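You operate a simulated robot arm through the tools that you are given. There is no shell and no other tool. Be economical: measure what you need, move in short steps, check, and stop when the job is done.

Carry out the task below with a simulated two-armed robot. There is one attempt and no reset: what you move stays moved.

Task
Press the tester button three times. Stack the spare block marked "75" from the top of the hose bench on top of the spare block that says "26". Put the 57 new seal from the top of the grading bench on the ledge of the air stand and the 27 new seal on the grey peg coil there. The order is free.

Only the result counts: the job must be done as asked and must still hold three seconds after the hand-in. Knocking over, shifting, dropping, spilling or breaking anything else fails it. Lids that push on must go on centred and level and be pressed home; caps that screw on are set level and turned clockwise until they are tight.

Robot
Two 7-joint arms with two-finger grippers on one trunk, on a base that drives. Base frame: it is fixed to the floor where the robot stands at the start and does not move with it; the origin is under the middle of the robot, x ahead of it, y to its left, z up; the surface under the hand at the start is at about z = 80. Lengths are in cm, angles in degrees, forces in N, time in s.
The left shoulder is at the start at [3.6, 15.1, 115.7], the right one opposite. With the tool pointing down near the work surface each hand reaches from about 26 to 72 cm from the robot's upright axis, wherever it stands, measured 20 degrees to its own side. Places, roughly: ledge of the air stand [390, -170, 80]; new seal [250, 200, 75]; peg coil [275, 225, 75]; spare block [75, -300, 75]; tester button [50, -20, 80]. Payload 2.45 kg a hand.
The TCP of each hand is the grasp point between the finger pads, 2.6 cm short of the fingertips. In the tool frame z runs along the fingers and y along their closing line. The gripper opens to 9.6 cm. The gripper's body begins 6.9 cm behind the TCP.
Orientation is that of the tool frame in the base frame, as a unit quaternion [x, y, z, w]. With the fingers straight down and closing along the base's y, the tool's x points along the base's -x, its y along +y and its z along -z.

Tools
- The arms move only by the tool move_arm. It takes "left_commands", "right_commands" or both (then of equal length, played together; a hand with none holds still); each is a list of rows, each a list of 2 entries, a list of its own where there are three numbers: the shift along the base's x, y, z in cm, then the turn, a rotation vector about the base's x, y, z in degrees. In form: [[[x, y, z], [wx, wy, wz]], ...]. A call has 1 to 8 rows; each row is the pose to reach, as a shift and turn from the pose commanded when the call began. "left_claw" and "right_claw" are, for a hand that has rows, the closure, from 0 (fully open) to 1 (shut), set as the call begins (left out, the last holds). Each row takes 0.2 s and may step no farther than 5 cm and 8.6 degrees from the row before; otherwise, or with a gripper value out of range, the whole call is refused. Where a pose cannot be reached the arm comes as near as it can. A force on the tool above 40 N (or 10 N above the force at the start of the call, whichever is more), or a blocked arm, ends the call early, and 0.2 s more pass. The fingers move at their own pace and stop on an object; they squeeze with about 35 N. The grip force told is the motor's: it shows also when the fingers shut on nothing. Time passes only in rows, and 0.2 s behind the last, so rows that repeat a pose let the fingers close. The reply holds the time, the measured pose of the TCP, the force on the tool along the base axes, the opening and the grip force, in the units named above and with some noise, with the torque about the TCP (base axes, N m) and any sound that the robot's microphone picked up.
- Cameras (640 x 400 px; columns grow to the right, rows downward): "scene" is now at [9.67, -2.55, 162.55]; the picture's right is [-0.18, -0.98, -0.01], its down [-0.77, 0.15, -0.62] and it looks along [0.61, -0.11, -0.79] (base axes); focal length 292 px, centre (320, 200). "left" rides on the left gripper at [8.2, -0.3, -9.8] in its tool frame; the picture's right is [0.04, 1.00, 0.00], its down [-0.73, 0.03, -0.68] and it looks along [-0.68, 0.03, 0.73] (tool axes); focal length 256 px, centre (320, 200). "right" rides on the right gripper at [8.2, 0.3, -9.8] in its tool frame; the picture's right is [-0.04, 1.00, 0.00], its down [-0.73, -0.03, -0.68] and it looks along [-0.68, -0.03, 0.73] (tool axes); focal length 256 px, centre (320, 200). There is no depth. A picture from a camera that has moved, and an enlarged one, comes with that camera's place and axes in the base frame and with its lens.
- camera(camera): a new picture of that camera. The clock stands still meanwhile.
- lift_body(by): slides the trunk up (or, below 0, down) by that many cm; the arms and the scene camera ride with it, the base frame stays. It gives what a move gives, with no picture.
- steer(legs): drives the robot by 1 to 6 legs, each [ahead, left, turn to the left] in cm, cm and degrees, along the robot's own axes; the way and the turn of a leg run together, so that a leg with both is an arc; at most 150 cm and 180 degrees a leg. The arms and the cameras ride along, it lands a little off, and it stops where it bumps. It gives what a move gives.
- pan_tilt(pan, tilt): turns the head with the scene camera to pan (to the left, within 120 degrees either way) and tilt (down, from -29 to 69), counted from straight ahead of the robot. It gives what a move gives.
- inspect(camera, box): a new picture of the part [left, top, right, bottom] of that camera's present view, enlarged. The clock stands still meanwhile.
- close_job(): hands the job in; it is judged then, once.

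Work in short steps. Places have to be worked out from the pictures, the camera data and where the tool is seen: move nearer, look again, correct. Check each grasp and each placing, and mend what went wrong. You have 165 turns and 138 pictures in all, those below and enlarged ones among them. Open the grippers and draw the arms clear of the work before you hand the job in, unless the task says otherwise; then end with one line.

The tools are called after ">>>" by a JSON object that holds its "fn" and its "kwargs". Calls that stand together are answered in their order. move_arm: Moves the arms, as the interface text tells. Its arguments: {"type":"object","properties":{"left_commands":{"type":"array","items":{"type":"array"}},"left_claw":{"type":"number"},"right_commands":{"type":"array","items":{"type":"array"}},"right_claw":{"type":"number"}},"required":[]} The other tools are called the same way: lift_body (by) slides the trunk up or down; steer (legs) drives the base; pan_tilt (pan, tilt) turns the head that bears the scene camera; camera (camera) takes a picture; inspect (camera, box) takes an enlarged picture of a part of a camera's view; close_job () hands the job in.

At the start:

```text
t: 0.0
left_position: [49.7, 2.5, 119.61]
left_ee_rot: [-0.001, 1.0, 0.001, 0.0]
left_force: [0.6, 0.5, -0.5]
left_torque: [0.0, 0.0, 0.05]
left_grip_width: 9.6
left_grip_force: 0.1
right_position: [36.53, -32.24, 113.5]
right_ee_rot: [-0.001, 1.0, 0.003, -0.001]
right_force: [-0.4, -0.3, 0.2]
right_torque: [0.01, 0.0, -0.01]
right_grip_width: 9.62
right_grip_force: 0.1
trunk travel left (down, up): [-32.5, 24.2]
robot x, y, heading: [0.04, -0.5, -0.1]
head pan, tilt: [-10.5, 51.5]
```

scene: 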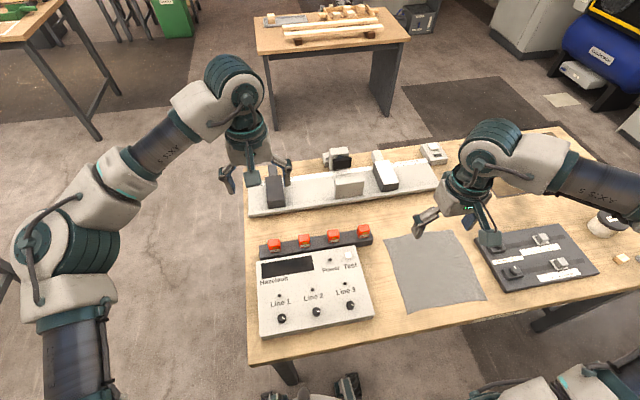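
right: 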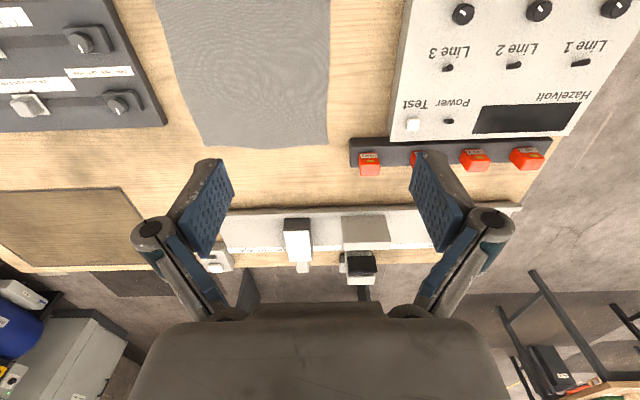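
left: 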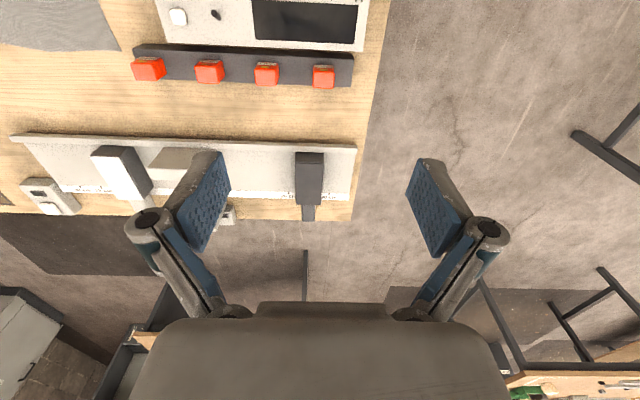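

The tester panel with a white "Test" button is visible in the scene view. I enlarge it to locate it.

>>> {"fn": "inspect", "kwargs": {"camera": "scene", "box": [240, 210, 400, 340]}}

>>> {"fn": "inspect", "kwargs": {"camera": "right", "box": [330, 60, 570, 210]}}

```text
3.08 times, centred on (320, 275) of scene
camera zoom: at [9.67, -2.55, 162.55], right [-0.18, -0.98, -0.01], down [-0.77, 0.15, -0.62], along [0.61, -0.11, -0.79], focal length 897 px, centre (320, -31)
```

zoom: 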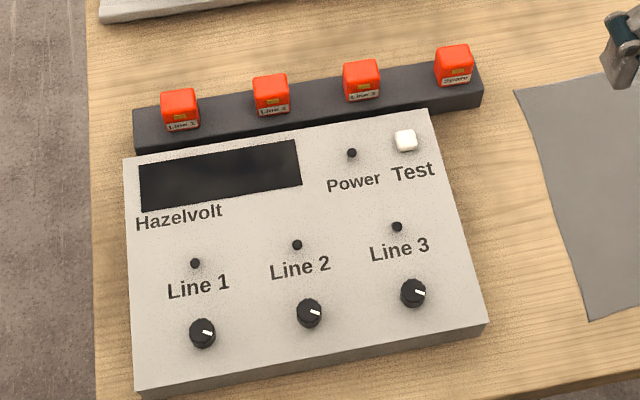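

```text
2.67 times, centred on (450, 135) of right
camera zoom: at [28.38, -32.12, 123.36], right [0.04, 1.0, 0.0], down [0.73, -0.03, 0.68], along [0.68, -0.02, -0.74], focal length 683 px, centre (-27, 373)
```

zoom: 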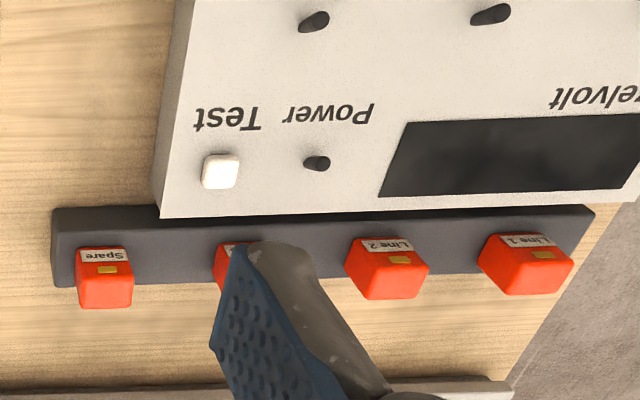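

Triangulated from both views, the Test button top is near (48.3, -17.5, 84). I shut the right gripper and bring it above, then look.

>>> {"fn": "move_arm", "kwargs": {"right_commands": [[[3, 3.5, 0], [0, 0, 0]], [[6, 7, 0], [0, 0, 0]], [[9, 11, 0], [0, 0, 0]], [[11.8, 14.7, 0], [0, 0, 0]], [[11.8, 14.7, -5], [0, 0, 0]], [[11.8, 14.7, -10], [0, 0, 0]], [[11.8, 14.7, -15], [0, 0, 0]], [[11.8, 14.7, -18], [0, 0, 0]]], "right_claw": 1}}

>>> {"fn": "camera", "kwargs": {"camera": "right"}}

>>> {"fn": "inspect", "kwargs": {"camera": "scene", "box": [240, 180, 400, 280]}}

```text
t: 1.8
left_position: [49.34, 3.06, 119.73]
left_ee_rot: [-0.001, 1.0, -0.001, 0.001]
left_force: [0.1, 0.2, 0.3]
left_torque: [0.04, 0.02, 0.0]
left_grip_width: 9.58
left_grip_force: 0.1
right_position: [47.92, -16.82, 95.66]
right_ee_rot: [0.001, 1.0, -0.001, 0.001]
right_force: [0.0, -0.5, -0.7]
right_torque: [-0.01, -0.02, 0.01]
right_grip_width: 0.01
right_grip_force: 28.5
trunk travel left (down, up): [-32.5, 24.2]
robot x, y, heading: [-0.46, -0.24, -0.1]
head pan, tilt: [-10.5, 51.5]
```

```text
132 pictures are left
camera right: at [39.76, -16.61, 105.58], right [0.04, 1.0, 0.0], down [0.73, -0.03, 0.68], along [0.68, -0.03, -0.73], focal length 256 px, centre (320, 200)
```

right: 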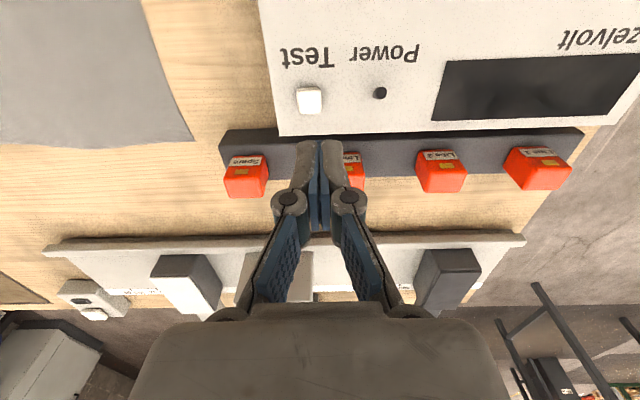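

```text
4.00 times, centred on (320, 230) of scene
camera zoom: at [9.88, -1.76, 162.54], right [-0.18, -0.98, 0.0], down [-0.77, 0.14, -0.62], along [0.61, -0.11, -0.79], focal length 1167 px, centre (320, 80)
```

zoom: 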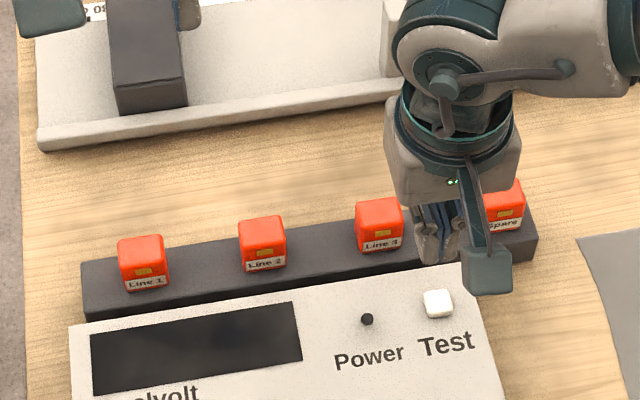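

The button sits about (+0.4, -1.1) from the TCP. I correct and come down to just above it.

>>> {"fn": "move_arm", "kwargs": {"right_commands": [[[0.4, -1.1, 0], [0, 0, 0]], [[0.4, -1.1, -4], [0, 0, 0]], [[0.4, -1.1, -7], [0, 0, 0]], [[0.4, -1.1, -7], [0, 0, 0]]]}}

>>> {"fn": "camera", "kwargs": {"camera": "right"}}

>>> {"fn": "inspect", "kwargs": {"camera": "scene", "box": [300, 210, 396, 270]}}

```text
t: 2.8
left_position: [49.21, 3.33, 119.88]
left_ee_rot: [0.0, 1.0, -0.002, 0.002]
left_force: [-0.8, -0.7, -0.3]
left_torque: [-0.06, -0.01, 0.0]
left_grip_width: 9.59
left_grip_force: 0.0
right_position: [48.2, -17.77, 88.79]
right_ee_rot: [0.0, 1.0, -0.001, 0.001]
right_force: [0.2, 0.1, 0.6]
right_torque: [0.0, -0.05, 0.02]
right_grip_width: 0.0
right_grip_force: 28.3
trunk travel left (down, up): [-32.5, 24.2]
robot x, y, heading: [0.23, 0.31, -0.1]
head pan, tilt: [-10.5, 51.5]
```

```text
130 pictures are left
camera right: at [40.11, -17.53, 98.62], right [0.04, 1.0, 0.0], down [0.73, -0.03, 0.68], along [0.68, -0.03, -0.73], focal length 256 px, centre (320, 200)
```

right: 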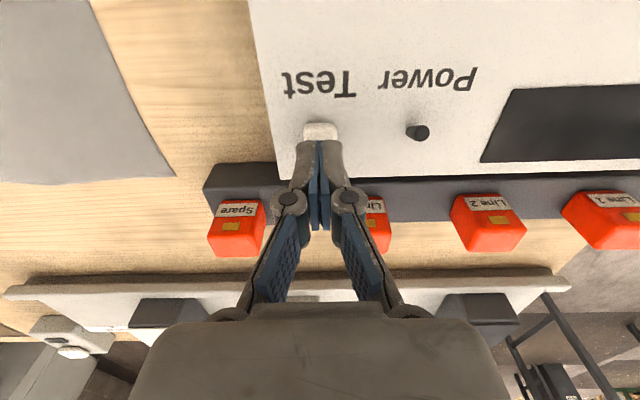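

```text
6.67 times, centred on (348, 240) of scene
camera zoom: at [9.73, -1.49, 162.56], right [-0.18, -0.98, 0.0], down [-0.77, 0.14, -0.62], along [0.61, -0.11, -0.79], focal length 1944 px, centre (133, -67)
```

zoom: 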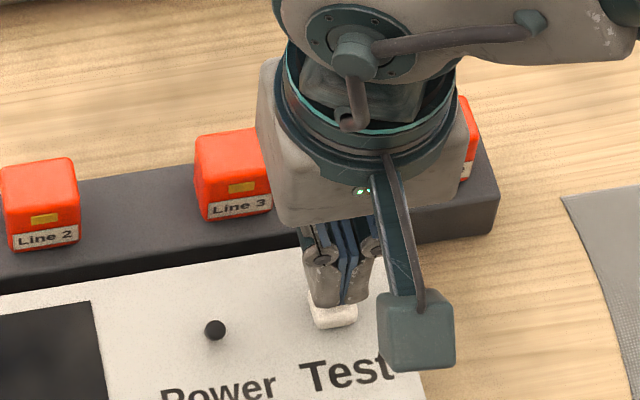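

The tips are right over the button. I press down slowly in small rows and watch force and sound.

>>> {"fn": "move_arm", "kwargs": {"right_commands": [[[-0.2, 0, -1], [0, 0, 0]], [[-0.2, 0, -1.5], [0, 0, 0]], [[-0.2, 0, -1.8], [0, 0, 0]], [[-0.2, 0, -2.1], [0, 0, 0]], [[-0.2, 0, -2.4], [0, 0, 0]]]}}

```text
t: 4.0
left_position: [49.27, 3.64, 119.85]
left_ee_rot: [-0.001, 1.0, -0.002, 0.001]
left_force: [-0.4, -0.7, 0.1]
left_torque: [-0.02, -0.02, 0.01]
left_grip_width: 9.61
left_grip_force: 0.1
right_position: [48.03, -17.97, 87.14]
right_ee_rot: [0.0, 1.0, -0.001, 0.004]
right_force: [8.7, 4.0, 24.4]
right_torque: [0.09, -0.1, 0.02]
right_grip_width: 0.59
right_grip_force: 27.9
right hand out of reach, approached as far as the arm can: row 3, 4, 5
trunk travel left (down, up): [-32.5, 24.2]
robot x, y, heading: [-0.31, -0.26, -0.1]
head pan, tilt: [-10.5, 51.5]
heard: click
```

A click was heard with 24 N: one press. I lift off and look at the tester display.

>>> {"fn": "move_arm", "kwargs": {"right_commands": [[[0, 0, 1], [0, 0, 0]], [[0, 0, 2.4], [0, 0, 0]], [[0, 0, 2.4], [0, 0, 0]]]}}

>>> {"fn": "inspect", "kwargs": {"camera": "scene", "box": [240, 210, 400, 310]}}

```text
t: 4.8
left_position: [49.37, 3.34, 119.72]
left_ee_rot: [-0.001, 1.0, -0.003, 0.001]
left_force: [-0.5, -0.6, -0.1]
left_torque: [0.03, -0.02, 0.03]
left_grip_width: 9.58
left_grip_force: 0.1
right_position: [47.9, -18.14, 89.28]
right_ee_rot: [0.0, 1.0, -0.002, 0.0]
right_force: [-0.2, 0.2, -0.5]
right_torque: [0.03, 0.02, 0.03]
right_grip_width: 0.0
right_grip_force: 28.3
trunk travel left (down, up): [-32.5, 24.2]
robot x, y, heading: [0.08, -0.45, -0.0]
head pan, tilt: [-10.5, 51.5]
```

```text
4.00 times, centred on (320, 260) of scene
camera zoom: at [9.81, -1.43, 162.55], right [-0.18, -0.98, 0.0], down [-0.77, 0.14, -0.62], along [0.61, -0.11, -0.79], focal length 1167 px, centre (320, -40)
```

zoom: 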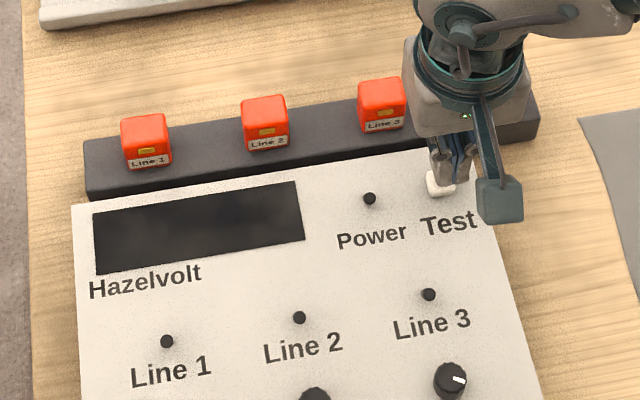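

The display stays blank (no indication), so I rely on the clicks. Fingers sit slightly to the right; I correct +0.3 y and press a second time.

>>> {"fn": "move_arm", "kwargs": {"right_commands": [[[0.1, 0.3, -1], [0, 0, 0]], [[0.1, 0.3, -1.6], [0, 0, 0]], [[0.1, 0.3, -2.1], [0, 0, 0]], [[0.1, 0.3, -2.4], [0, 0, 0]]]}}

>>> {"fn": "move_arm", "kwargs": {"right_commands": [[[0, 0, 1], [0, 0, 0]], [[0, 0, 2.4], [0, 0, 0]], [[0, 0, 2.4], [0, 0, 0]]]}}

```text
t: 5.8
left_position: [49.31, 3.36, 119.73]
left_ee_rot: [0.0, 1.0, -0.002, 0.001]
left_force: [-0.4, -0.3, 1.4]
left_torque: [-0.01, -0.02, 0.01]
left_grip_width: 9.63
left_grip_force: 0.0
right_position: [48.01, -17.84, 87.29]
right_ee_rot: [0.0, 1.0, -0.001, 0.003]
right_force: [7.1, 1.3, 15.1]
right_torque: [0.02, -0.15, -0.02]
right_grip_width: 0.59
right_grip_force: 28.9
trunk travel left (down, up): [-32.5, 24.2]
robot x, y, heading: [-0.04, -0.24, -0.1]
head pan, tilt: [-10.5, 51.5]
heard: click
```

```text
t: 6.6
left_position: [49.32, 3.18, 119.83]
left_ee_rot: [-0.001, 1.0, -0.002, 0.001]
left_force: [0.2, -1.3, 0.2]
left_torque: [0.01, -0.03, -0.01]
left_grip_width: 9.59
left_grip_force: 0.0
right_position: [47.97, -17.9, 89.22]
right_ee_rot: [0.0, 1.0, -0.002, 0.0]
right_force: [-0.1, -0.8, 0.5]
right_torque: [-0.02, -0.01, 0.03]
right_grip_width: 0.0
right_grip_force: 28.6
trunk travel left (down, up): [-32.5, 24.2]
robot x, y, heading: [-0.07, -0.36, -0.1]
head pan, tilt: [-10.5, 51.5]
```

Second click heard and released. Third press the same way.

>>> {"fn": "move_arm", "kwargs": {"right_commands": [[[0, 0, -1], [0, 0, 0]], [[0, 0, -1.6], [0, 0, 0]], [[0, 0, -2.1], [0, 0, 0]], [[0, 0, -2.4], [0, 0, 0]]]}}

>>> {"fn": "move_arm", "kwargs": {"right_commands": [[[0, 0, 2], [0, 0, 0]], [[0, 0, 7], [0, 0, 0]], [[0, 0, 12], [0, 0, 0]], [[0, 0, 17], [0, 0, 0]], [[-4, -2, 20], [0, 0, 0]], [[-8, -5, 22], [0, 0, 0]], [[-11, -8, 24], [0, 0, 0]], [[-12, -12, 25], [0, 0, 0]]]}}

>>> {"fn": "inspect", "kwargs": {"camera": "scene", "box": [240, 210, 400, 310]}}

```text
t: 7.6
left_position: [49.19, 3.38, 119.79]
left_ee_rot: [-0.001, 1.0, -0.002, 0.001]
left_force: [-0.7, 0.3, 0.4]
left_torque: [0.0, 0.01, 0.03]
left_grip_width: 9.6
left_grip_force: 0.1
right_position: [48.01, -17.9, 87.21]
right_ee_rot: [0.001, 1.0, -0.001, 0.004]
right_force: [6.0, 1.4, 16.3]
right_torque: [0.01, -0.12, -0.03]
right_grip_width: 0.6
right_grip_force: 28.3
trunk travel left (down, up): [-32.5, 24.2]
robot x, y, heading: [0.24, 0.02, 0.1]
head pan, tilt: [-10.5, 51.5]
heard: click
```

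```text
refused: row 5 steps farther than a row can; nothing moved
```

```text
4.00 times, centred on (320, 260) of scene
camera zoom: at [9.68, -1.16, 162.6], right [-0.18, -0.98, 0.0], down [-0.77, 0.14, -0.62], along [0.61, -0.11, -0.78], focal length 1167 px, centre (320, -40)
```

zoom: 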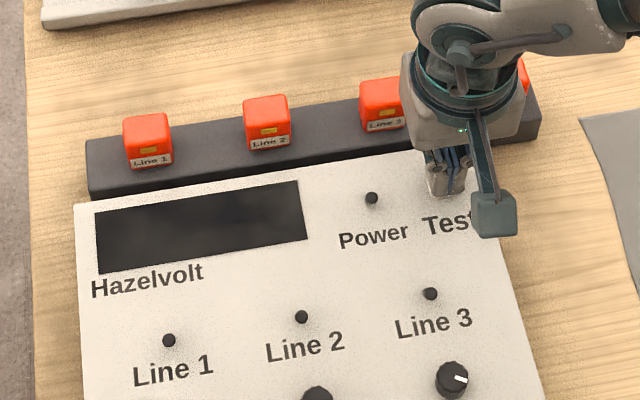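

Third click. I raise the right hand straight up, then draw it in.

>>> {"fn": "move_arm", "kwargs": {"right_commands": [[[0, 0, 2], [0, 0, 0]], [[0, 0, 7], [0, 0, 0]], [[0, 0, 12], [0, 0, 0]], [[0, 0, 17], [0, 0, 0]], [[-3, -1, 20], [0, 0, 0]], [[-6, -4, 22], [0, 0, 0]], [[-9, -7, 24], [0, 0, 0]], [[-12, -10, 25], [0, 0, 0]]]}}

>>> {"fn": "move_arm", "kwargs": {"left_commands": [[[-4, 2, 0], [0, 0, 0]], [[-8, 4, 0], [0, 0, 0]], [[-12, 6, 0], [0, 0, 0]], [[-15, 9, 0], [0, 0, 0]], [[-15, 12, 0], [0, 0, 0]]]}}

>>> {"fn": "pan_tilt", "kwargs": {"pan": -70, "tilt": 25}}

>>> {"fn": "camera", "kwargs": {"camera": "scene"}}

```text
t: 9.4
left_position: [49.08, 2.98, 119.82]
left_ee_rot: [-0.001, 1.0, 0.0, 0.001]
left_force: [0.2, -0.1, -0.2]
left_torque: [-0.02, -0.03, 0.01]
left_grip_width: 9.58
left_grip_force: 0.1
right_position: [35.66, -27.94, 112.05]
right_ee_rot: [-0.001, 1.0, -0.001, 0.001]
right_force: [0.5, 0.2, -0.4]
right_torque: [0.03, 0.0, 0.0]
right_grip_width: 0.0
right_grip_force: 28.4
trunk travel left (down, up): [-32.5, 24.2]
robot x, y, heading: [-0.16, -0.29, -0.1]
head pan, tilt: [-10.5, 51.5]
```

```text
t: 10.6
left_position: [34.36, 15.45, 119.61]
left_ee_rot: [0.0, 1.0, -0.002, 0.0]
left_force: [0.4, -0.7, 0.0]
left_torque: [0.03, -0.01, 0.01]
left_grip_width: 9.59
left_grip_force: 0.1
right_position: [35.78, -27.61, 111.99]
right_ee_rot: [-0.001, 1.0, -0.003, 0.001]
right_force: [-0.6, 0.1, -0.2]
right_torque: [-0.04, 0.03, 0.01]
right_grip_width: 0.0
right_grip_force: 28.5
trunk travel left (down, up): [-32.5, 24.2]
robot x, y, heading: [0.35, 0.07, 0.1]
head pan, tilt: [-10.5, 51.5]
```

```text
t: 11.9
left_position: [34.37, 15.26, 119.59]
left_ee_rot: [-0.001, 1.0, -0.002, 0.001]
left_force: [-0.2, -0.7, 0.1]
left_torque: [-0.01, 0.01, -0.02]
left_grip_width: 9.58
left_grip_force: 0.1
right_position: [35.88, -27.9, 111.86]
right_ee_rot: [0.0, 1.0, -0.002, 0.0]
right_force: [-0.1, -0.2, 0.1]
right_torque: [0.01, -0.01, 0.01]
right_grip_width: 0.0
right_grip_force: 28.4
trunk travel left (down, up): [-32.5, 24.2]
robot x, y, heading: [-0.02, 0.36, 0.2]
head pan, tilt: [-70.0, 25.0]
```

```text
126 pictures are left
camera scene: at [5.32, -8.62, 166.52], right [-0.94, -0.34, 0.0], down [-0.15, 0.4, -0.91], along [0.31, -0.85, -0.42], focal length 292 px, centre (320, 200)
```

scene: 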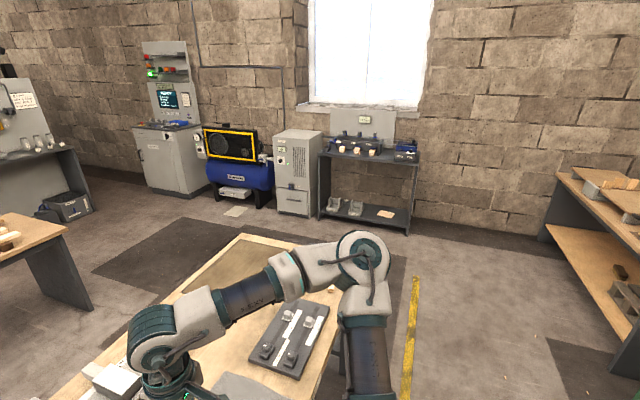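

All three presses are done. The hose bench is the dark one under the window. I back off the table, turn right, drive past its end and view the bench.

>>> {"fn": "steer", "kwargs": {"legs": [[-30, 0, 0], [0, 0, -90], [90, 0, 0], [85, 0, 0]]}}

>>> {"fn": "pan_tilt", "kwargs": {"pan": 35, "tilt": 25}}

>>> {"fn": "camera", "kwargs": {"camera": "scene"}}

```text
t: 26.2
left_position: [-24.15, -209.13, 119.73]
left_ee_rot: [0.725, 0.688, -0.002, 0.0]
left_force: [0.4, 0.1, -0.3]
left_torque: [-0.01, 0.01, 0.01]
left_grip_width: 9.59
left_grip_force: 0.0
right_position: [-67.3, -208.22, 112.01]
right_ee_rot: [0.726, 0.687, 0.0, -0.001]
right_force: [-0.4, -0.2, -0.6]
right_torque: [0.02, 0.01, 0.03]
right_grip_width: 0.0
right_grip_force: 28.5
trunk travel left (down, up): [-32.5, 24.2]
robot x, y, heading: [-37.61, -173.64, -93.1]
head pan, tilt: [-70.0, 25.0]
```

```text
t: 28.0
left_position: [-24.32, -208.91, 119.75]
left_ee_rot: [0.726, 0.688, -0.003, 0.0]
left_force: [-1.3, 1.3, 0.1]
left_torque: [0.02, -0.01, 0.01]
left_grip_width: 9.61
left_grip_force: 0.0
right_position: [-67.43, -208.03, 112.05]
right_ee_rot: [0.726, 0.687, -0.002, 0.0]
right_force: [0.1, 0.5, 0.4]
right_torque: [0.0, -0.03, -0.02]
right_grip_width: 0.01
right_grip_force: 28.5
trunk travel left (down, up): [-32.5, 24.2]
robot x, y, heading: [-37.86, -173.85, -93.3]
head pan, tilt: [35.0, 25.0]
```

```text
125 pictures are left
camera scene: at [-33.05, -183.66, 166.52], right [-0.85, -0.53, 0.0], down [-0.22, 0.36, -0.91], along [0.48, -0.77, -0.42], focal length 292 px, centre (320, 200)
```

scene: 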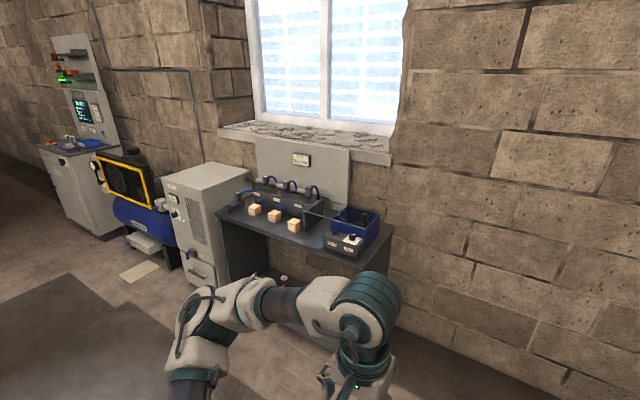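

Three wooden blocks stand on the hose bench. I turn onto its axis and drive to be in front of it: left (+x) about 105, then look closer.

>>> {"fn": "steer", "kwargs": {"legs": [[0, 60, 3], [0, 55, 0]]}}

>>> {"fn": "pan_tilt", "kwargs": {"pan": 0, "tilt": 35}}

>>> {"fn": "camera", "kwargs": {"camera": "scene"}}

```text
t: 34.1
left_position: [89.92, -209.29, 119.85]
left_ee_rot: [0.708, 0.706, 0.003, 0.005]
left_force: [-0.7, 0.8, 0.3]
left_torque: [-0.06, -0.06, -0.04]
left_grip_width: 9.62
left_grip_force: 0.1
right_position: [46.93, -210.88, 111.61]
right_ee_rot: [0.707, 0.707, 0.003, 0.004]
right_force: [-0.6, 0.2, -0.6]
right_torque: [0.0, 0.0, -0.01]
right_grip_width: 0.0
right_grip_force: 28.5
trunk travel left (down, up): [-32.5, 24.2]
robot x, y, heading: [76.05, -175.11, -90.3]
head pan, tilt: [35.0, 25.0]
```

```text
t: 35.2
left_position: [92.25, -208.96, 119.81]
left_ee_rot: [0.707, 0.707, -0.005, -0.001]
left_force: [-0.3, -0.4, 0.3]
left_torque: [0.02, 0.03, 0.04]
left_grip_width: 9.6
left_grip_force: 0.0
right_position: [49.02, -210.57, 112.38]
right_ee_rot: [0.707, 0.707, -0.005, -0.001]
right_force: [0.8, 0.7, -0.7]
right_torque: [0.0, 0.0, -0.01]
right_grip_width: 0.0
right_grip_force: 28.5
trunk travel left (down, up): [-32.5, 24.2]
robot x, y, heading: [76.47, -174.71, -89.9]
head pan, tilt: [0.0, 35.0]
```

```text
124 pictures are left
camera scene: at [74.91, -185.9, 164.93], right [-1.0, 0.0, -0.01], down [0.01, 0.58, -0.82], along [0.0, -0.82, -0.58], focal length 292 px, centre (320, 200)
```

scene: 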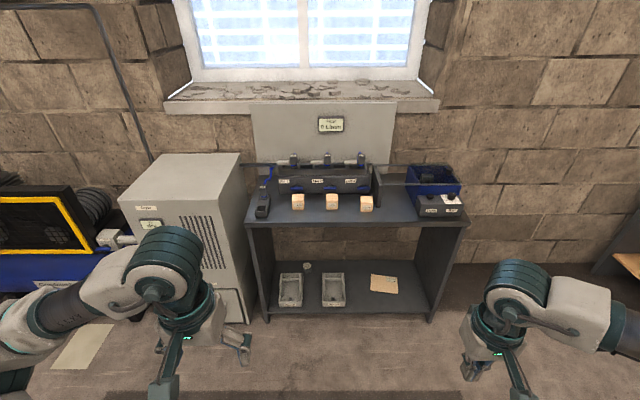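

The bench front edge is near y=-294, blocks near (69±12, -310). I zoom in to read the block numbers and drive 80 cm ahead.

>>> {"fn": "inspect", "kwargs": {"camera": "scene", "box": [240, 140, 480, 260]}}

>>> {"fn": "steer", "kwargs": {"legs": [[78, 3, 0]]}}

>>> {"fn": "pan_tilt", "kwargs": {"pan": 0, "tilt": 55}}

>>> {"fn": "camera", "kwargs": {"camera": "scene"}}

```text
2.67 times, centred on (360, 200) of scene
camera zoom: at [74.91, -185.9, 164.93], right [-1.0, 0.0, -0.01], down [0.01, 0.58, -0.82], along [0.0, -0.82, -0.58], focal length 778 px, centre (213, 200)
```

zoom: 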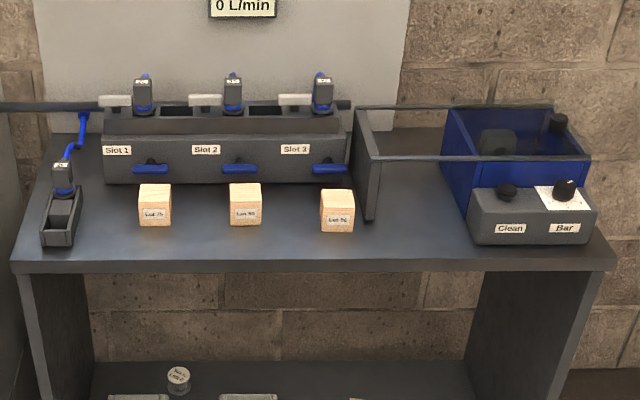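

```text
t: 39.4
left_position: [92.54, -286.61, 120.07]
left_ee_rot: [0.709, 0.705, 0.001, 0.005]
left_force: [0.1, 0.7, -1.1]
left_torque: [-0.02, -0.01, -0.02]
left_grip_width: 9.58
left_grip_force: 0.1
right_position: [49.69, -288.25, 111.86]
right_ee_rot: [0.707, 0.707, 0.003, 0.006]
right_force: [0.2, -0.1, -0.5]
right_torque: [-0.02, 0.02, -0.01]
right_grip_width: 0.0
right_grip_force: 28.4
trunk travel left (down, up): [-32.5, 24.2]
robot x, y, heading: [78.47, -253.1, -89.9]
head pan, tilt: [0.0, 35.0]
```

```text
t: 40.2
left_position: [92.89, -286.46, 120.03]
left_ee_rot: [0.709, 0.705, -0.002, 0.005]
left_force: [-0.6, 0.2, -0.3]
left_torque: [-0.02, -0.01, -0.01]
left_grip_width: 9.6
left_grip_force: 0.0
right_position: [49.94, -288.2, 112.0]
right_ee_rot: [0.709, 0.706, 0.0, 0.005]
right_force: [0.8, -0.2, 0.1]
right_torque: [0.0, -0.01, -0.03]
right_grip_width: 0.02
right_grip_force: 28.5
trunk travel left (down, up): [-32.5, 24.2]
robot x, y, heading: [78.56, -252.67, -90.0]
head pan, tilt: [0.0, 55.0]
```

```text
122 pictures are left
camera scene: at [78.04, -262.03, 162.12], right [-1.0, 0.0, 0.0], down [0.0, 0.82, -0.57], along [0.0, -0.57, -0.82], focal length 292 px, centre (320, 200)
```

scene: 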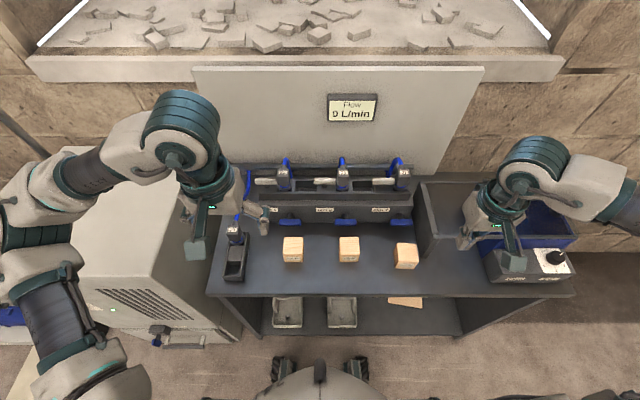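

>>> {"fn": "inspect", "kwargs": {"camera": "scene", "box": [270, 220, 430, 280]}}

>>> {"fn": "camera", "kwargs": {"camera": "right"}}

```text
4.00 times, centred on (350, 250) of scene
camera zoom: at [78.04, -262.03, 162.12], right [-1.0, 0.0, 0.0], down [0.0, 0.82, -0.57], along [0.0, -0.57, -0.82], focal length 1167 px, centre (200, 0)
```

zoom: 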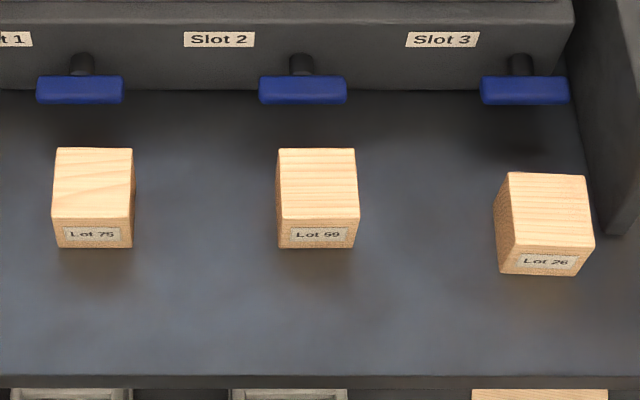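

```text
120 pictures are left
camera right: at [50.34, -280.04, 121.88], right [1.0, -0.04, 0.01], down [-0.04, -0.73, 0.68], along [-0.02, -0.68, -0.73], focal length 256 px, centre (320, 200)
```

right: 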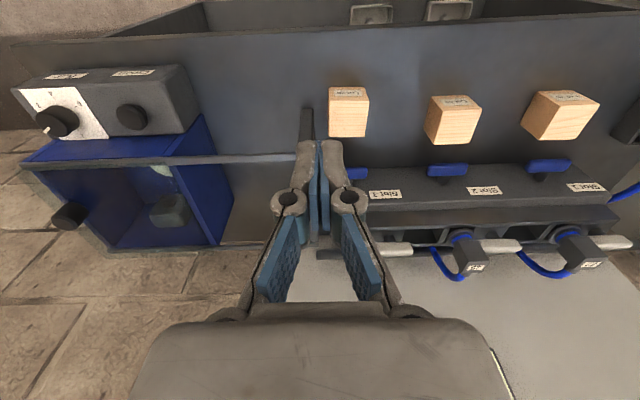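

Leftmost is Lot 75 and rightmost Lot 26. By triangulation 75's top is near (86, -299, 86) and 26's near (53.6, -297.3, 86). I clear the left arm to the side, then bring the right hand, opened, above 75.

>>> {"fn": "move_arm", "kwargs": {"left_commands": [[[3, 1, 3], [0, 0, 0]], [[6, 2, 6], [0, 0, 0]], [[9, 3, 9], [0, 0, 0]], [[12, 4, 12], [0, 0, 0]]]}}

>>> {"fn": "move_arm", "kwargs": {"right_commands": [[[4.5, -1.4, 0], [0, 0, 0]], [[9, -2.8, 0], [0, 0, 0]], [[13.5, -4.2, 0], [0, 0, 0]], [[18, -5.6, 0], [0, 0, 0]], [[22.5, -7, 0], [0, 0, 0]], [[27, -8.4, 0], [0, 0, 0]], [[31.5, -9.8, 0], [0, 0, 0]], [[36, -11, 0], [0, 0, 0]]], "right_claw": 0}}

>>> {"fn": "camera", "kwargs": {"camera": "right"}}

>>> {"fn": "camera", "kwargs": {"camera": "scene"}}

```text
t: 41.2
left_position: [103.76, -282.31, 132.47]
left_ee_rot: [0.71, 0.705, 0.0, 0.008]
left_force: [-0.9, 1.4, 0.0]
left_torque: [-0.06, -0.03, 0.02]
left_grip_width: 9.6
left_grip_force: 0.1
right_position: [49.19, -287.88, 111.98]
right_ee_rot: [0.709, 0.706, 0.002, 0.009]
right_force: [0.7, 0.7, -0.4]
right_torque: [0.01, 0.0, 0.01]
right_grip_width: 0.0
right_grip_force: 28.6
trunk travel left (down, up): [-32.5, 24.2]
robot x, y, heading: [78.15, -252.82, -89.7]
head pan, tilt: [0.0, 55.0]
```

```text
t: 43.0
left_position: [104.06, -282.67, 132.42]
left_ee_rot: [0.709, 0.706, -0.001, 0.007]
left_force: [-0.7, 0.2, 0.4]
left_torque: [-0.03, -0.06, -0.02]
left_grip_width: 9.61
left_grip_force: 0.1
right_position: [67.47, -293.51, 111.74]
right_ee_rot: [0.709, 0.705, 0.001, 0.005]
right_force: [-0.1, 0.1, -1.0]
right_torque: [0.04, -0.04, -0.04]
right_grip_width: 9.58
right_grip_force: 0.2
right hand out of reach, approached as far as the arm can: row 5, 6, 7, 8
trunk travel left (down, up): [-32.5, 24.2]
robot x, y, heading: [78.27, -253.2, -89.8]
head pan, tilt: [0.0, 55.0]
```

```text
119 pictures are left
camera right: at [67.71, -285.54, 121.6], right [1.0, -0.04, 0.01], down [-0.04, -0.73, 0.68], along [-0.02, -0.68, -0.73], focal length 256 px, centre (320, 200)
```

right: 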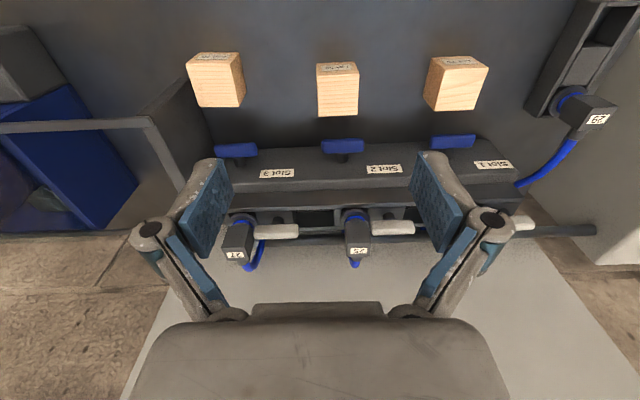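

```text
118 pictures are left
camera scene: at [77.52, -262.01, 162.12], right [-1.0, 0.0, -0.01], down [0.0, 0.82, -0.57], along [0.0, -0.57, -0.82], focal length 292 px, centre (320, 200)
```

scene: 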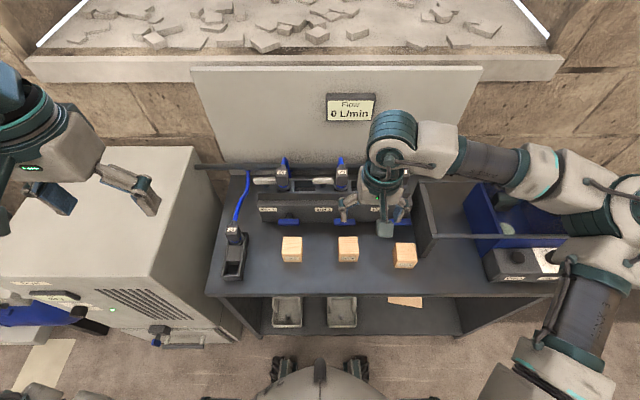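

The right arm cannot cross that far, but the sight lines confirm 75 at (86.2, -298.9) and 26 at (53.6, -297.2). I draw the right hand back and use the left hand to pick 75, then drive right to place.

>>> {"fn": "move_arm", "kwargs": {"right_commands": [[[-4.5, 1.4, 0], [0, 0, 0]], [[-9, 2.8, 0], [0, 0, 0]], [[-13.5, 4.2, 0], [0, 0, 0]], [[-18, 5.6, 0], [0, 0, 0]]]}}

>>> {"fn": "move_arm", "kwargs": {"left_commands": [[[-3.5, -2, -2], [0, 0, 0]], [[-7, -4, -4], [0, 0, 0]], [[-10.5, -7, -6], [0, 0, 0]], [[-14, -10, -8], [0, 0, 0]], [[-16, -13, -11], [0, 0, 0]], [[-17.8, -16.2, -14], [0, 0, 0]], [[-17.8, -16.2, -18], [0, 0, 0]], [[-17.8, -16.2, -22], [0, 0, 0]]]}}

>>> {"fn": "camera", "kwargs": {"camera": "left"}}

>>> {"fn": "camera", "kwargs": {"camera": "scene"}}

```text
t: 44.0
left_position: [103.56, -282.57, 132.38]
left_ee_rot: [0.708, 0.706, 0.001, 0.008]
left_force: [-0.3, -0.2, -0.3]
left_torque: [-0.06, 0.0, 0.04]
left_grip_width: 9.63
left_grip_force: 0.0
right_position: [48.91, -287.24, 112.0]
right_ee_rot: [0.708, 0.706, 0.002, 0.008]
right_force: [-0.3, 0.0, 0.4]
right_torque: [0.01, -0.02, -0.02]
right_grip_width: 9.62
right_grip_force: 0.0
trunk travel left (down, up): [-32.5, 24.2]
robot x, y, heading: [78.59, -252.82, -90.0]
head pan, tilt: [0.0, 55.0]
```

```text
refused: row 3 steps farther than a row can; nothing moved
```

```text
117 pictures are left
camera left: at [103.08, -274.17, 142.17], right [1.0, 0.04, 0.01], down [0.02, -0.73, 0.69], along [0.03, -0.69, -0.73], focal length 256 px, centre (320, 200)
```

left: 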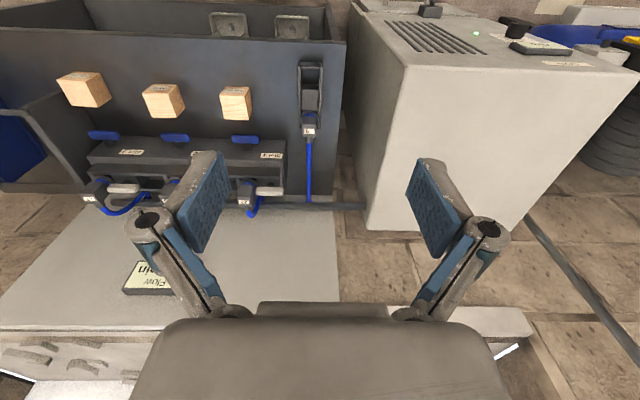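

```text
116 pictures are left
camera scene: at [75.75, -261.68, 162.12], right [-1.0, 0.0, -0.02], down [0.01, 0.82, -0.57], along [0.01, -0.57, -0.82], focal length 292 px, centre (320, 200)
```

scene: 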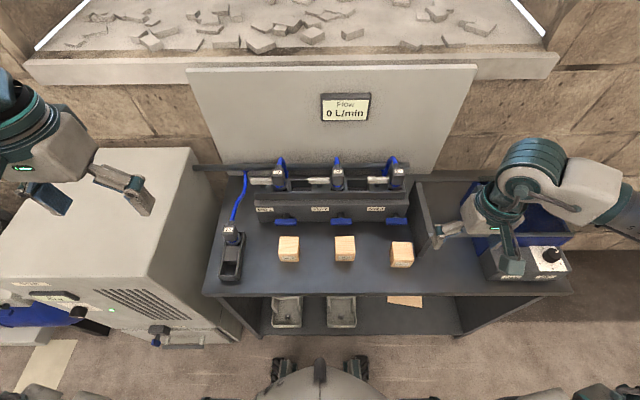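

A row was too long; I redo the left approach with smaller steps, at safe height first.

>>> {"fn": "move_arm", "kwargs": {"left_commands": [[[-3.5, -2, -2], [0, 0, 0]], [[-7, -4, -4], [0, 0, 0]], [[-10, -6.5, -6], [0, 0, 0]], [[-13, -9, -8], [0, 0, 0]], [[-15, -12, -11], [0, 0, 0]], [[-17, -14.5, -14], [0, 0, 0]], [[-17.8, -16, -18], [0, 0, 0]], [[-17.8, -16, -22], [0, 0, 0]]]}}

>>> {"fn": "camera", "kwargs": {"camera": "left"}}

>>> {"fn": "camera", "kwargs": {"camera": "scene"}}

```text
t: 45.8
left_position: [86.03, -298.66, 110.03]
left_ee_rot: [0.709, 0.705, 0.0, 0.007]
left_force: [-0.5, 0.1, 0.0]
left_torque: [-0.02, -0.05, -0.01]
left_grip_width: 9.58
left_grip_force: 0.1
right_position: [48.98, -287.45, 111.9]
right_ee_rot: [0.708, 0.706, 0.002, 0.008]
right_force: [-0.9, 0.1, -0.4]
right_torque: [-0.02, -0.07, -0.02]
right_grip_width: 9.6
right_grip_force: 0.0
trunk travel left (down, up): [-32.5, 24.2]
robot x, y, heading: [78.03, -252.64, -89.8]
head pan, tilt: [0.0, 55.0]
```

```text
115 pictures are left
camera left: at [85.82, -290.37, 119.65], right [1.0, 0.04, 0.01], down [0.02, -0.73, 0.69], along [0.03, -0.69, -0.73], focal length 256 px, centre (320, 200)
```

left: 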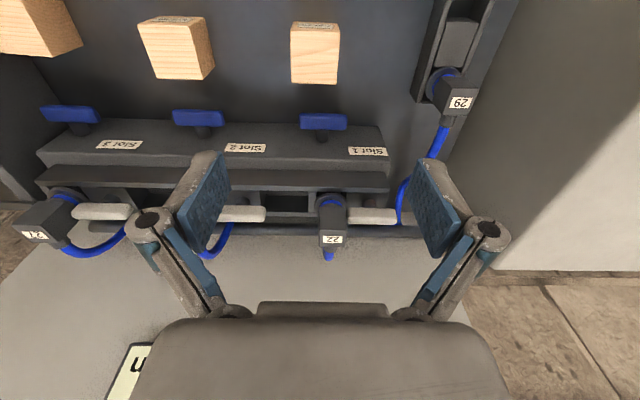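

```text
114 pictures are left
camera scene: at [75.73, -262.14, 162.09], right [-1.0, 0.0, -0.02], down [0.01, 0.82, -0.57], along [0.01, -0.57, -0.82], focal length 292 px, centre (320, 200)
```

scene: 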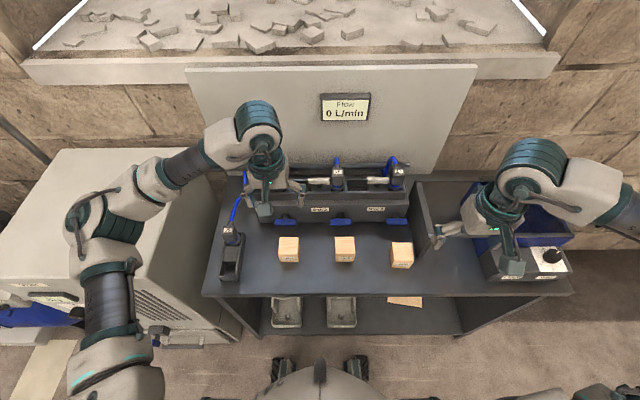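

The left hand is right above block 75. I descend to z≈94 and check once more.

>>> {"fn": "move_arm", "kwargs": {"left_commands": [[[0, -0.2, -4], [0, 0, 0]], [[0, -0.2, -8], [0, 0, 0]], [[0, -0.2, -12], [0, 0, 0]], [[0, -0.2, -16], [0, 0, 0]], [[0, -0.2, -16], [0, 0, 0]]]}}

>>> {"fn": "camera", "kwargs": {"camera": "left"}}

>>> {"fn": "inspect", "kwargs": {"camera": "scene", "box": [210, 170, 370, 270]}}

```text
t: 47.0
left_position: [89.29, -298.51, 93.74]
left_ee_rot: [0.707, 0.707, -0.007, 0.0]
left_force: [0.2, -0.4, -0.1]
left_torque: [-0.02, 0.02, 0.02]
left_grip_width: 9.6
left_grip_force: 0.0
right_position: [52.26, -287.45, 112.57]
right_ee_rot: [0.707, 0.707, -0.007, -0.001]
right_force: [-0.6, -0.5, -0.2]
right_torque: [0.0, 0.02, 0.04]
right_grip_width: 9.6
right_grip_force: 0.1
trunk travel left (down, up): [-32.5, 24.2]
robot x, y, heading: [79.29, -252.94, -90.0]
head pan, tilt: [0.0, 55.0]
```

```text
113 pictures are left
camera left: at [89.13, -290.25, 103.44], right [1.0, 0.04, -0.01], down [0.04, -0.73, 0.69], along [0.02, -0.69, -0.73], focal length 256 px, centre (320, 200)
```

left: 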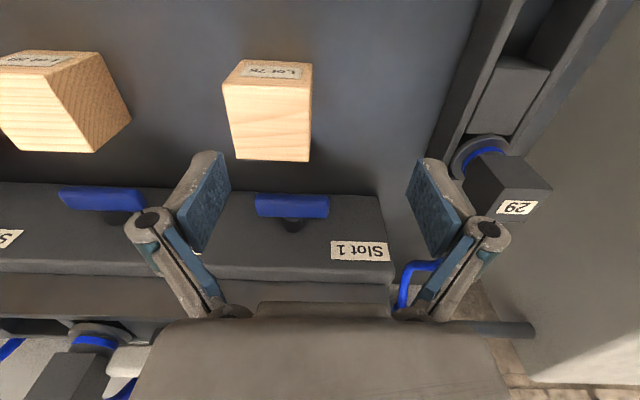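

```text
4.00 times, centred on (290, 220) of scene
camera zoom: at [79.04, -262.05, 162.12], right [-1.0, 0.0, 0.0], down [0.0, 0.82, -0.57], along [0.0, -0.57, -0.82], focal length 1167 px, centre (440, 120)
```

zoom: 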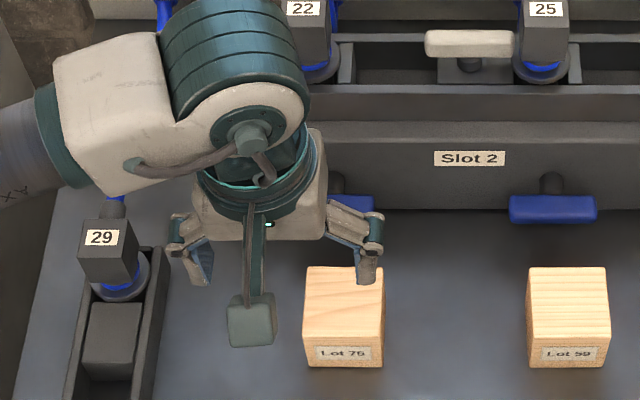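

The robot body rocks slightly (hand now ~3.5 cm too far +x). Block 75 centre is at (85.6, -298.9). I shift the left hand -3.6 in x while moving the right hand inward to keep the weight on the same side, then re-check.

>>> {"fn": "move_arm", "kwargs": {"left_commands": [[[-1.2, -0.1, 0], [0, 0, 0]], [[-2.4, -0.2, 0], [0, 0, 0]], [[-3.6, -0.3, 0], [0, 0, 0]], [[-3.6, -0.3, 0], [0, 0, 0]], [[-3.6, -0.3, 0], [0, 0, 0]]], "right_commands": [[[2, 1, 0], [0, 0, 0]], [[4, 2, 0], [0, 0, 0]], [[6, 3, 0], [0, 0, 0]], [[8, 4, 0], [0, 0, 0]], [[10, 5, 0], [0, 0, 0]]]}}

>>> {"fn": "camera", "kwargs": {"camera": "left"}}

```text
t: 48.2
left_position: [85.52, -298.96, 93.86]
left_ee_rot: [0.708, 0.706, -0.007, -0.001]
left_force: [-0.1, 0.1, 0.0]
left_torque: [0.02, 0.04, -0.01]
left_grip_width: 9.6
left_grip_force: 0.1
right_position: [61.8, -282.47, 112.35]
right_ee_rot: [0.707, 0.707, -0.005, 0.0]
right_force: [0.9, -0.7, 0.1]
right_torque: [0.0, 0.01, -0.01]
right_grip_width: 9.59
right_grip_force: 0.1
trunk travel left (down, up): [-32.5, 24.2]
robot x, y, heading: [78.81, -253.24, -89.9]
head pan, tilt: [0.0, 55.0]
```

```text
111 pictures are left
camera left: at [85.24, -290.6, 103.52], right [1.0, 0.04, -0.01], down [0.03, -0.73, 0.69], along [0.02, -0.69, -0.73], focal length 256 px, centre (320, 200)
```

left: 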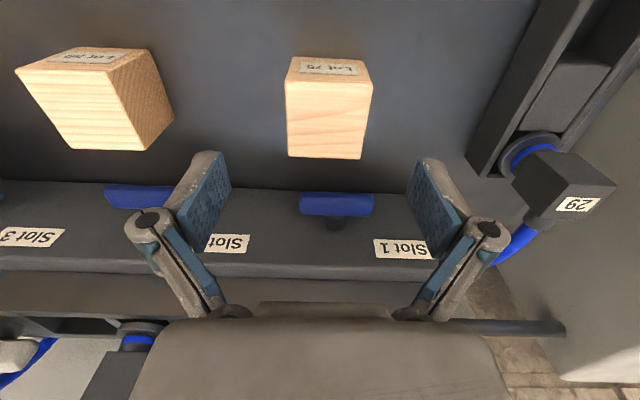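

Nearly centred (+0.5 x). I descend to grasp height with that correction.

>>> {"fn": "move_arm", "kwargs": {"left_commands": [[[0.5, -0.1, -3], [0, 0, 0]], [[0.5, -0.1, -6], [0, 0, 0]], [[0.5, -0.1, -8], [0, 0, 0]], [[0.5, -0.1, -9.3], [0, 0, 0]], [[0.5, -0.1, -9.3], [0, 0, 0]]]}}

>>> {"fn": "camera", "kwargs": {"camera": "left"}}

>>> {"fn": "inspect", "kwargs": {"camera": "scene", "box": [210, 180, 370, 280]}}

```text
t: 49.4
left_position: [84.02, -299.08, 84.53]
left_ee_rot: [0.709, 0.706, -0.001, 0.005]
left_force: [-0.4, 0.1, 0.2]
left_torque: [0.0, -0.11, 0.01]
left_grip_width: 9.58
left_grip_force: 0.1
right_position: [59.25, -282.52, 112.12]
right_ee_rot: [0.709, 0.706, 0.001, 0.005]
right_force: [-0.3, 0.0, -0.7]
right_torque: [-0.03, -0.03, 0.02]
right_grip_width: 9.61
right_grip_force: 0.1
trunk travel left (down, up): [-32.5, 24.2]
robot x, y, heading: [78.7, -253.09, -90.0]
head pan, tilt: [0.0, 55.0]
```

```text
110 pictures are left
camera left: at [83.64, -290.83, 94.24], right [1.0, 0.04, 0.01], down [0.02, -0.73, 0.69], along [0.03, -0.69, -0.73], focal length 256 px, centre (320, 200)
```

left: 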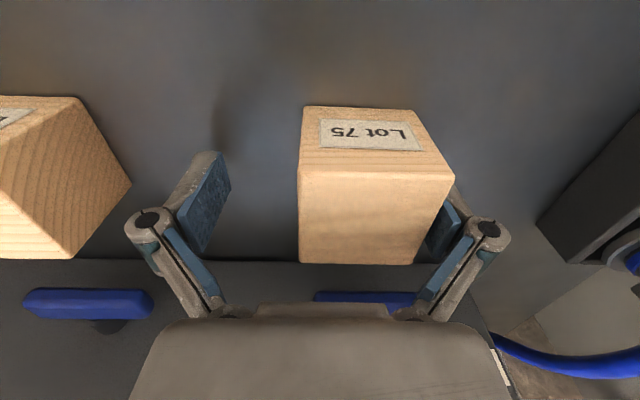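

```text
4.00 times, centred on (290, 230) of scene
camera zoom: at [76.36, -262.04, 162.1], right [-1.0, 0.0, -0.01], down [0.01, 0.82, -0.57], along [0.01, -0.57, -0.82], focal length 1167 px, centre (440, 80)
```

zoom: 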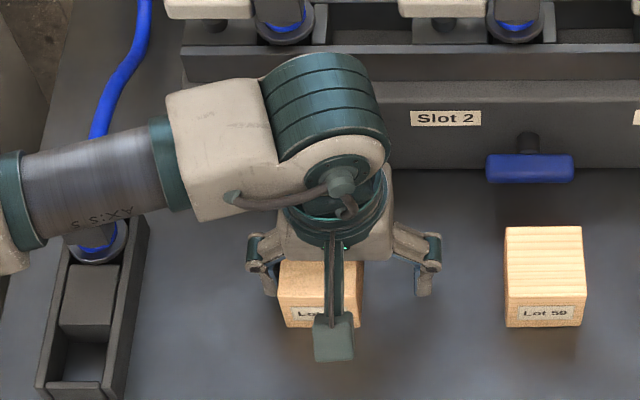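

The body rocked back so the hand is 2 cm short in x, no contact force. I shift +1.9 x and let it settle.

>>> {"fn": "move_arm", "kwargs": {"left_commands": [[[0.6, 0, 0], [0, 0, 0]], [[1.3, 0, 0], [0, 0, 0]], [[1.9, 0, 0], [0, 0, 0]], [[1.9, 0, 0], [0, 0, 0]], [[1.9, 0, 0], [0, 0, 0]]]}}

>>> {"fn": "camera", "kwargs": {"camera": "left"}}

```text
t: 50.6
left_position: [87.89, -299.0, 84.45]
left_ee_rot: [0.708, 0.706, -0.007, -0.001]
left_force: [0.8, 0.8, -1.3]
left_torque: [0.03, 0.0, -0.03]
left_grip_width: 9.58
left_grip_force: 0.1
right_position: [61.85, -282.55, 112.46]
right_ee_rot: [0.708, 0.707, -0.005, -0.001]
right_force: [0.3, -0.2, -0.1]
right_torque: [0.0, 0.02, 0.01]
right_grip_width: 9.58
right_grip_force: 0.0
trunk travel left (down, up): [-32.5, 24.2]
robot x, y, heading: [78.68, -252.6, -90.1]
head pan, tilt: [0.0, 55.0]
```

```text
108 pictures are left
camera left: at [87.64, -290.79, 94.14], right [1.0, 0.04, -0.01], down [0.04, -0.73, 0.68], along [0.02, -0.68, -0.73], focal length 256 px, centre (320, 200)
```

left: 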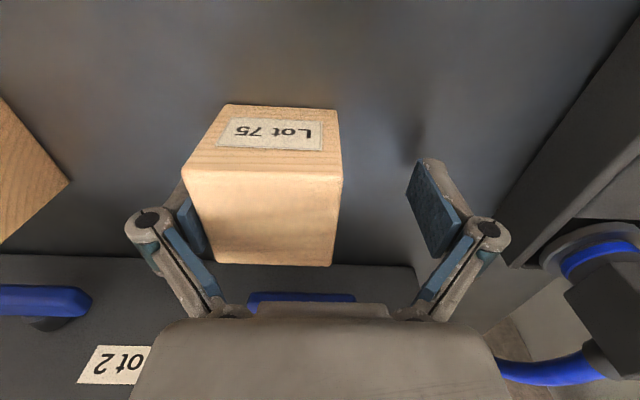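

It rocks between two leans about 3 cm apart. I extend the right arm outwards so that it settles firmly leaning right, which should also bring the left hand close to centre over the block.

>>> {"fn": "move_arm", "kwargs": {"right_commands": [[[-4, 0, 0], [0, 0, 0]], [[-8, 0, 0], [0, 0, 0]], [[-12, 0, 0], [0, 0, 0]], [[-16, 0, 0], [0, 0, 0]], [[-20, 0, 0], [0, 0, 0]], [[-24, 0, 0], [0, 0, 0]], [[-28, 0, 0], [0, 0, 0]], [[-30, 0, 0], [0, 0, 0]]]}}

>>> {"fn": "camera", "kwargs": {"camera": "left"}}

```text
t: 52.4
left_position: [87.91, -298.91, 84.65]
left_ee_rot: [0.708, 0.707, -0.006, -0.001]
left_force: [1.0, -0.5, -0.4]
left_torque: [0.02, 0.06, 0.0]
left_grip_width: 9.58
left_grip_force: 0.1
right_position: [31.75, -282.33, 112.56]
right_ee_rot: [0.707, 0.707, -0.007, 0.0]
right_force: [0.6, -0.8, 0.5]
right_torque: [0.05, 0.0, 0.06]
right_grip_width: 9.58
right_grip_force: 0.1
trunk travel left (down, up): [-32.5, 24.2]
robot x, y, heading: [78.74, -252.79, -89.8]
head pan, tilt: [0.0, 55.0]
```

```text
107 pictures are left
camera left: at [87.67, -290.69, 94.17], right [1.0, 0.04, -0.01], down [0.04, -0.73, 0.69], along [0.02, -0.69, -0.73], focal length 256 px, centre (320, 200)
```

left: 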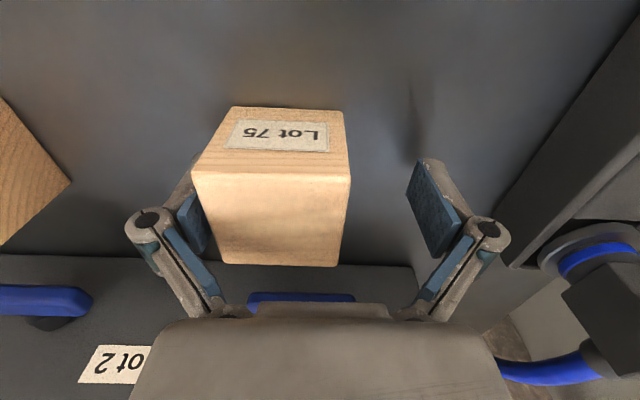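

The lean stayed; the block lies between the fingers, off-centre by under 2 cm. Closing will just slide the block along to centre, which is harmless, so I close here.

>>> {"fn": "move_arm", "kwargs": {"left_commands": [[[-0.5, 0, 0], [0, 0, 0]], [[-0.8, 0, 0], [0, 0, 0]], [[-0.8, 0, 0], [0, 0, 0]], [[-0.8, 0, 0], [0, 0, 0]]], "left_claw": 1}}

>>> {"fn": "camera", "kwargs": {"camera": "left"}}

```text
t: 53.4
left_position: [86.98, -299.07, 84.49]
left_ee_rot: [0.708, 0.706, -0.007, -0.001]
left_force: [1.8, 0.3, 0.4]
left_torque: [0.05, 0.1, -0.02]
left_grip_width: 5.42
left_grip_force: 35.0
right_position: [31.74, -282.59, 112.59]
right_ee_rot: [0.707, 0.707, -0.005, 0.0]
right_force: [-0.2, 0.0, 0.5]
right_torque: [0.03, -0.03, 0.03]
right_grip_width: 9.6
right_grip_force: 0.1
trunk travel left (down, up): [-32.5, 24.2]
robot x, y, heading: [78.78, -252.69, -89.8]
head pan, tilt: [0.0, 55.0]
```

```text
106 pictures are left
camera left: at [86.74, -290.79, 94.17], right [1.0, 0.04, -0.01], down [0.04, -0.73, 0.69], along [0.02, -0.69, -0.73], focal length 256 px, centre (320, 200)
```

left: 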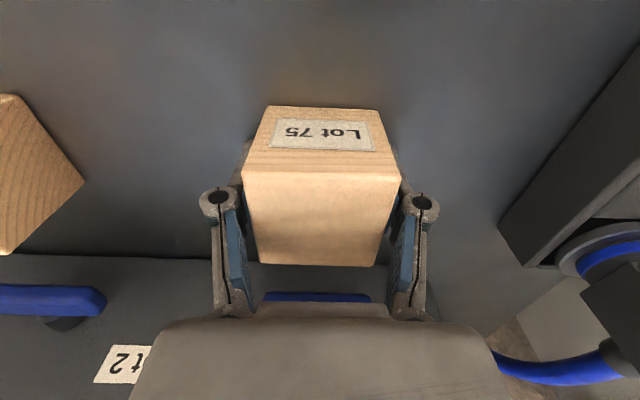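

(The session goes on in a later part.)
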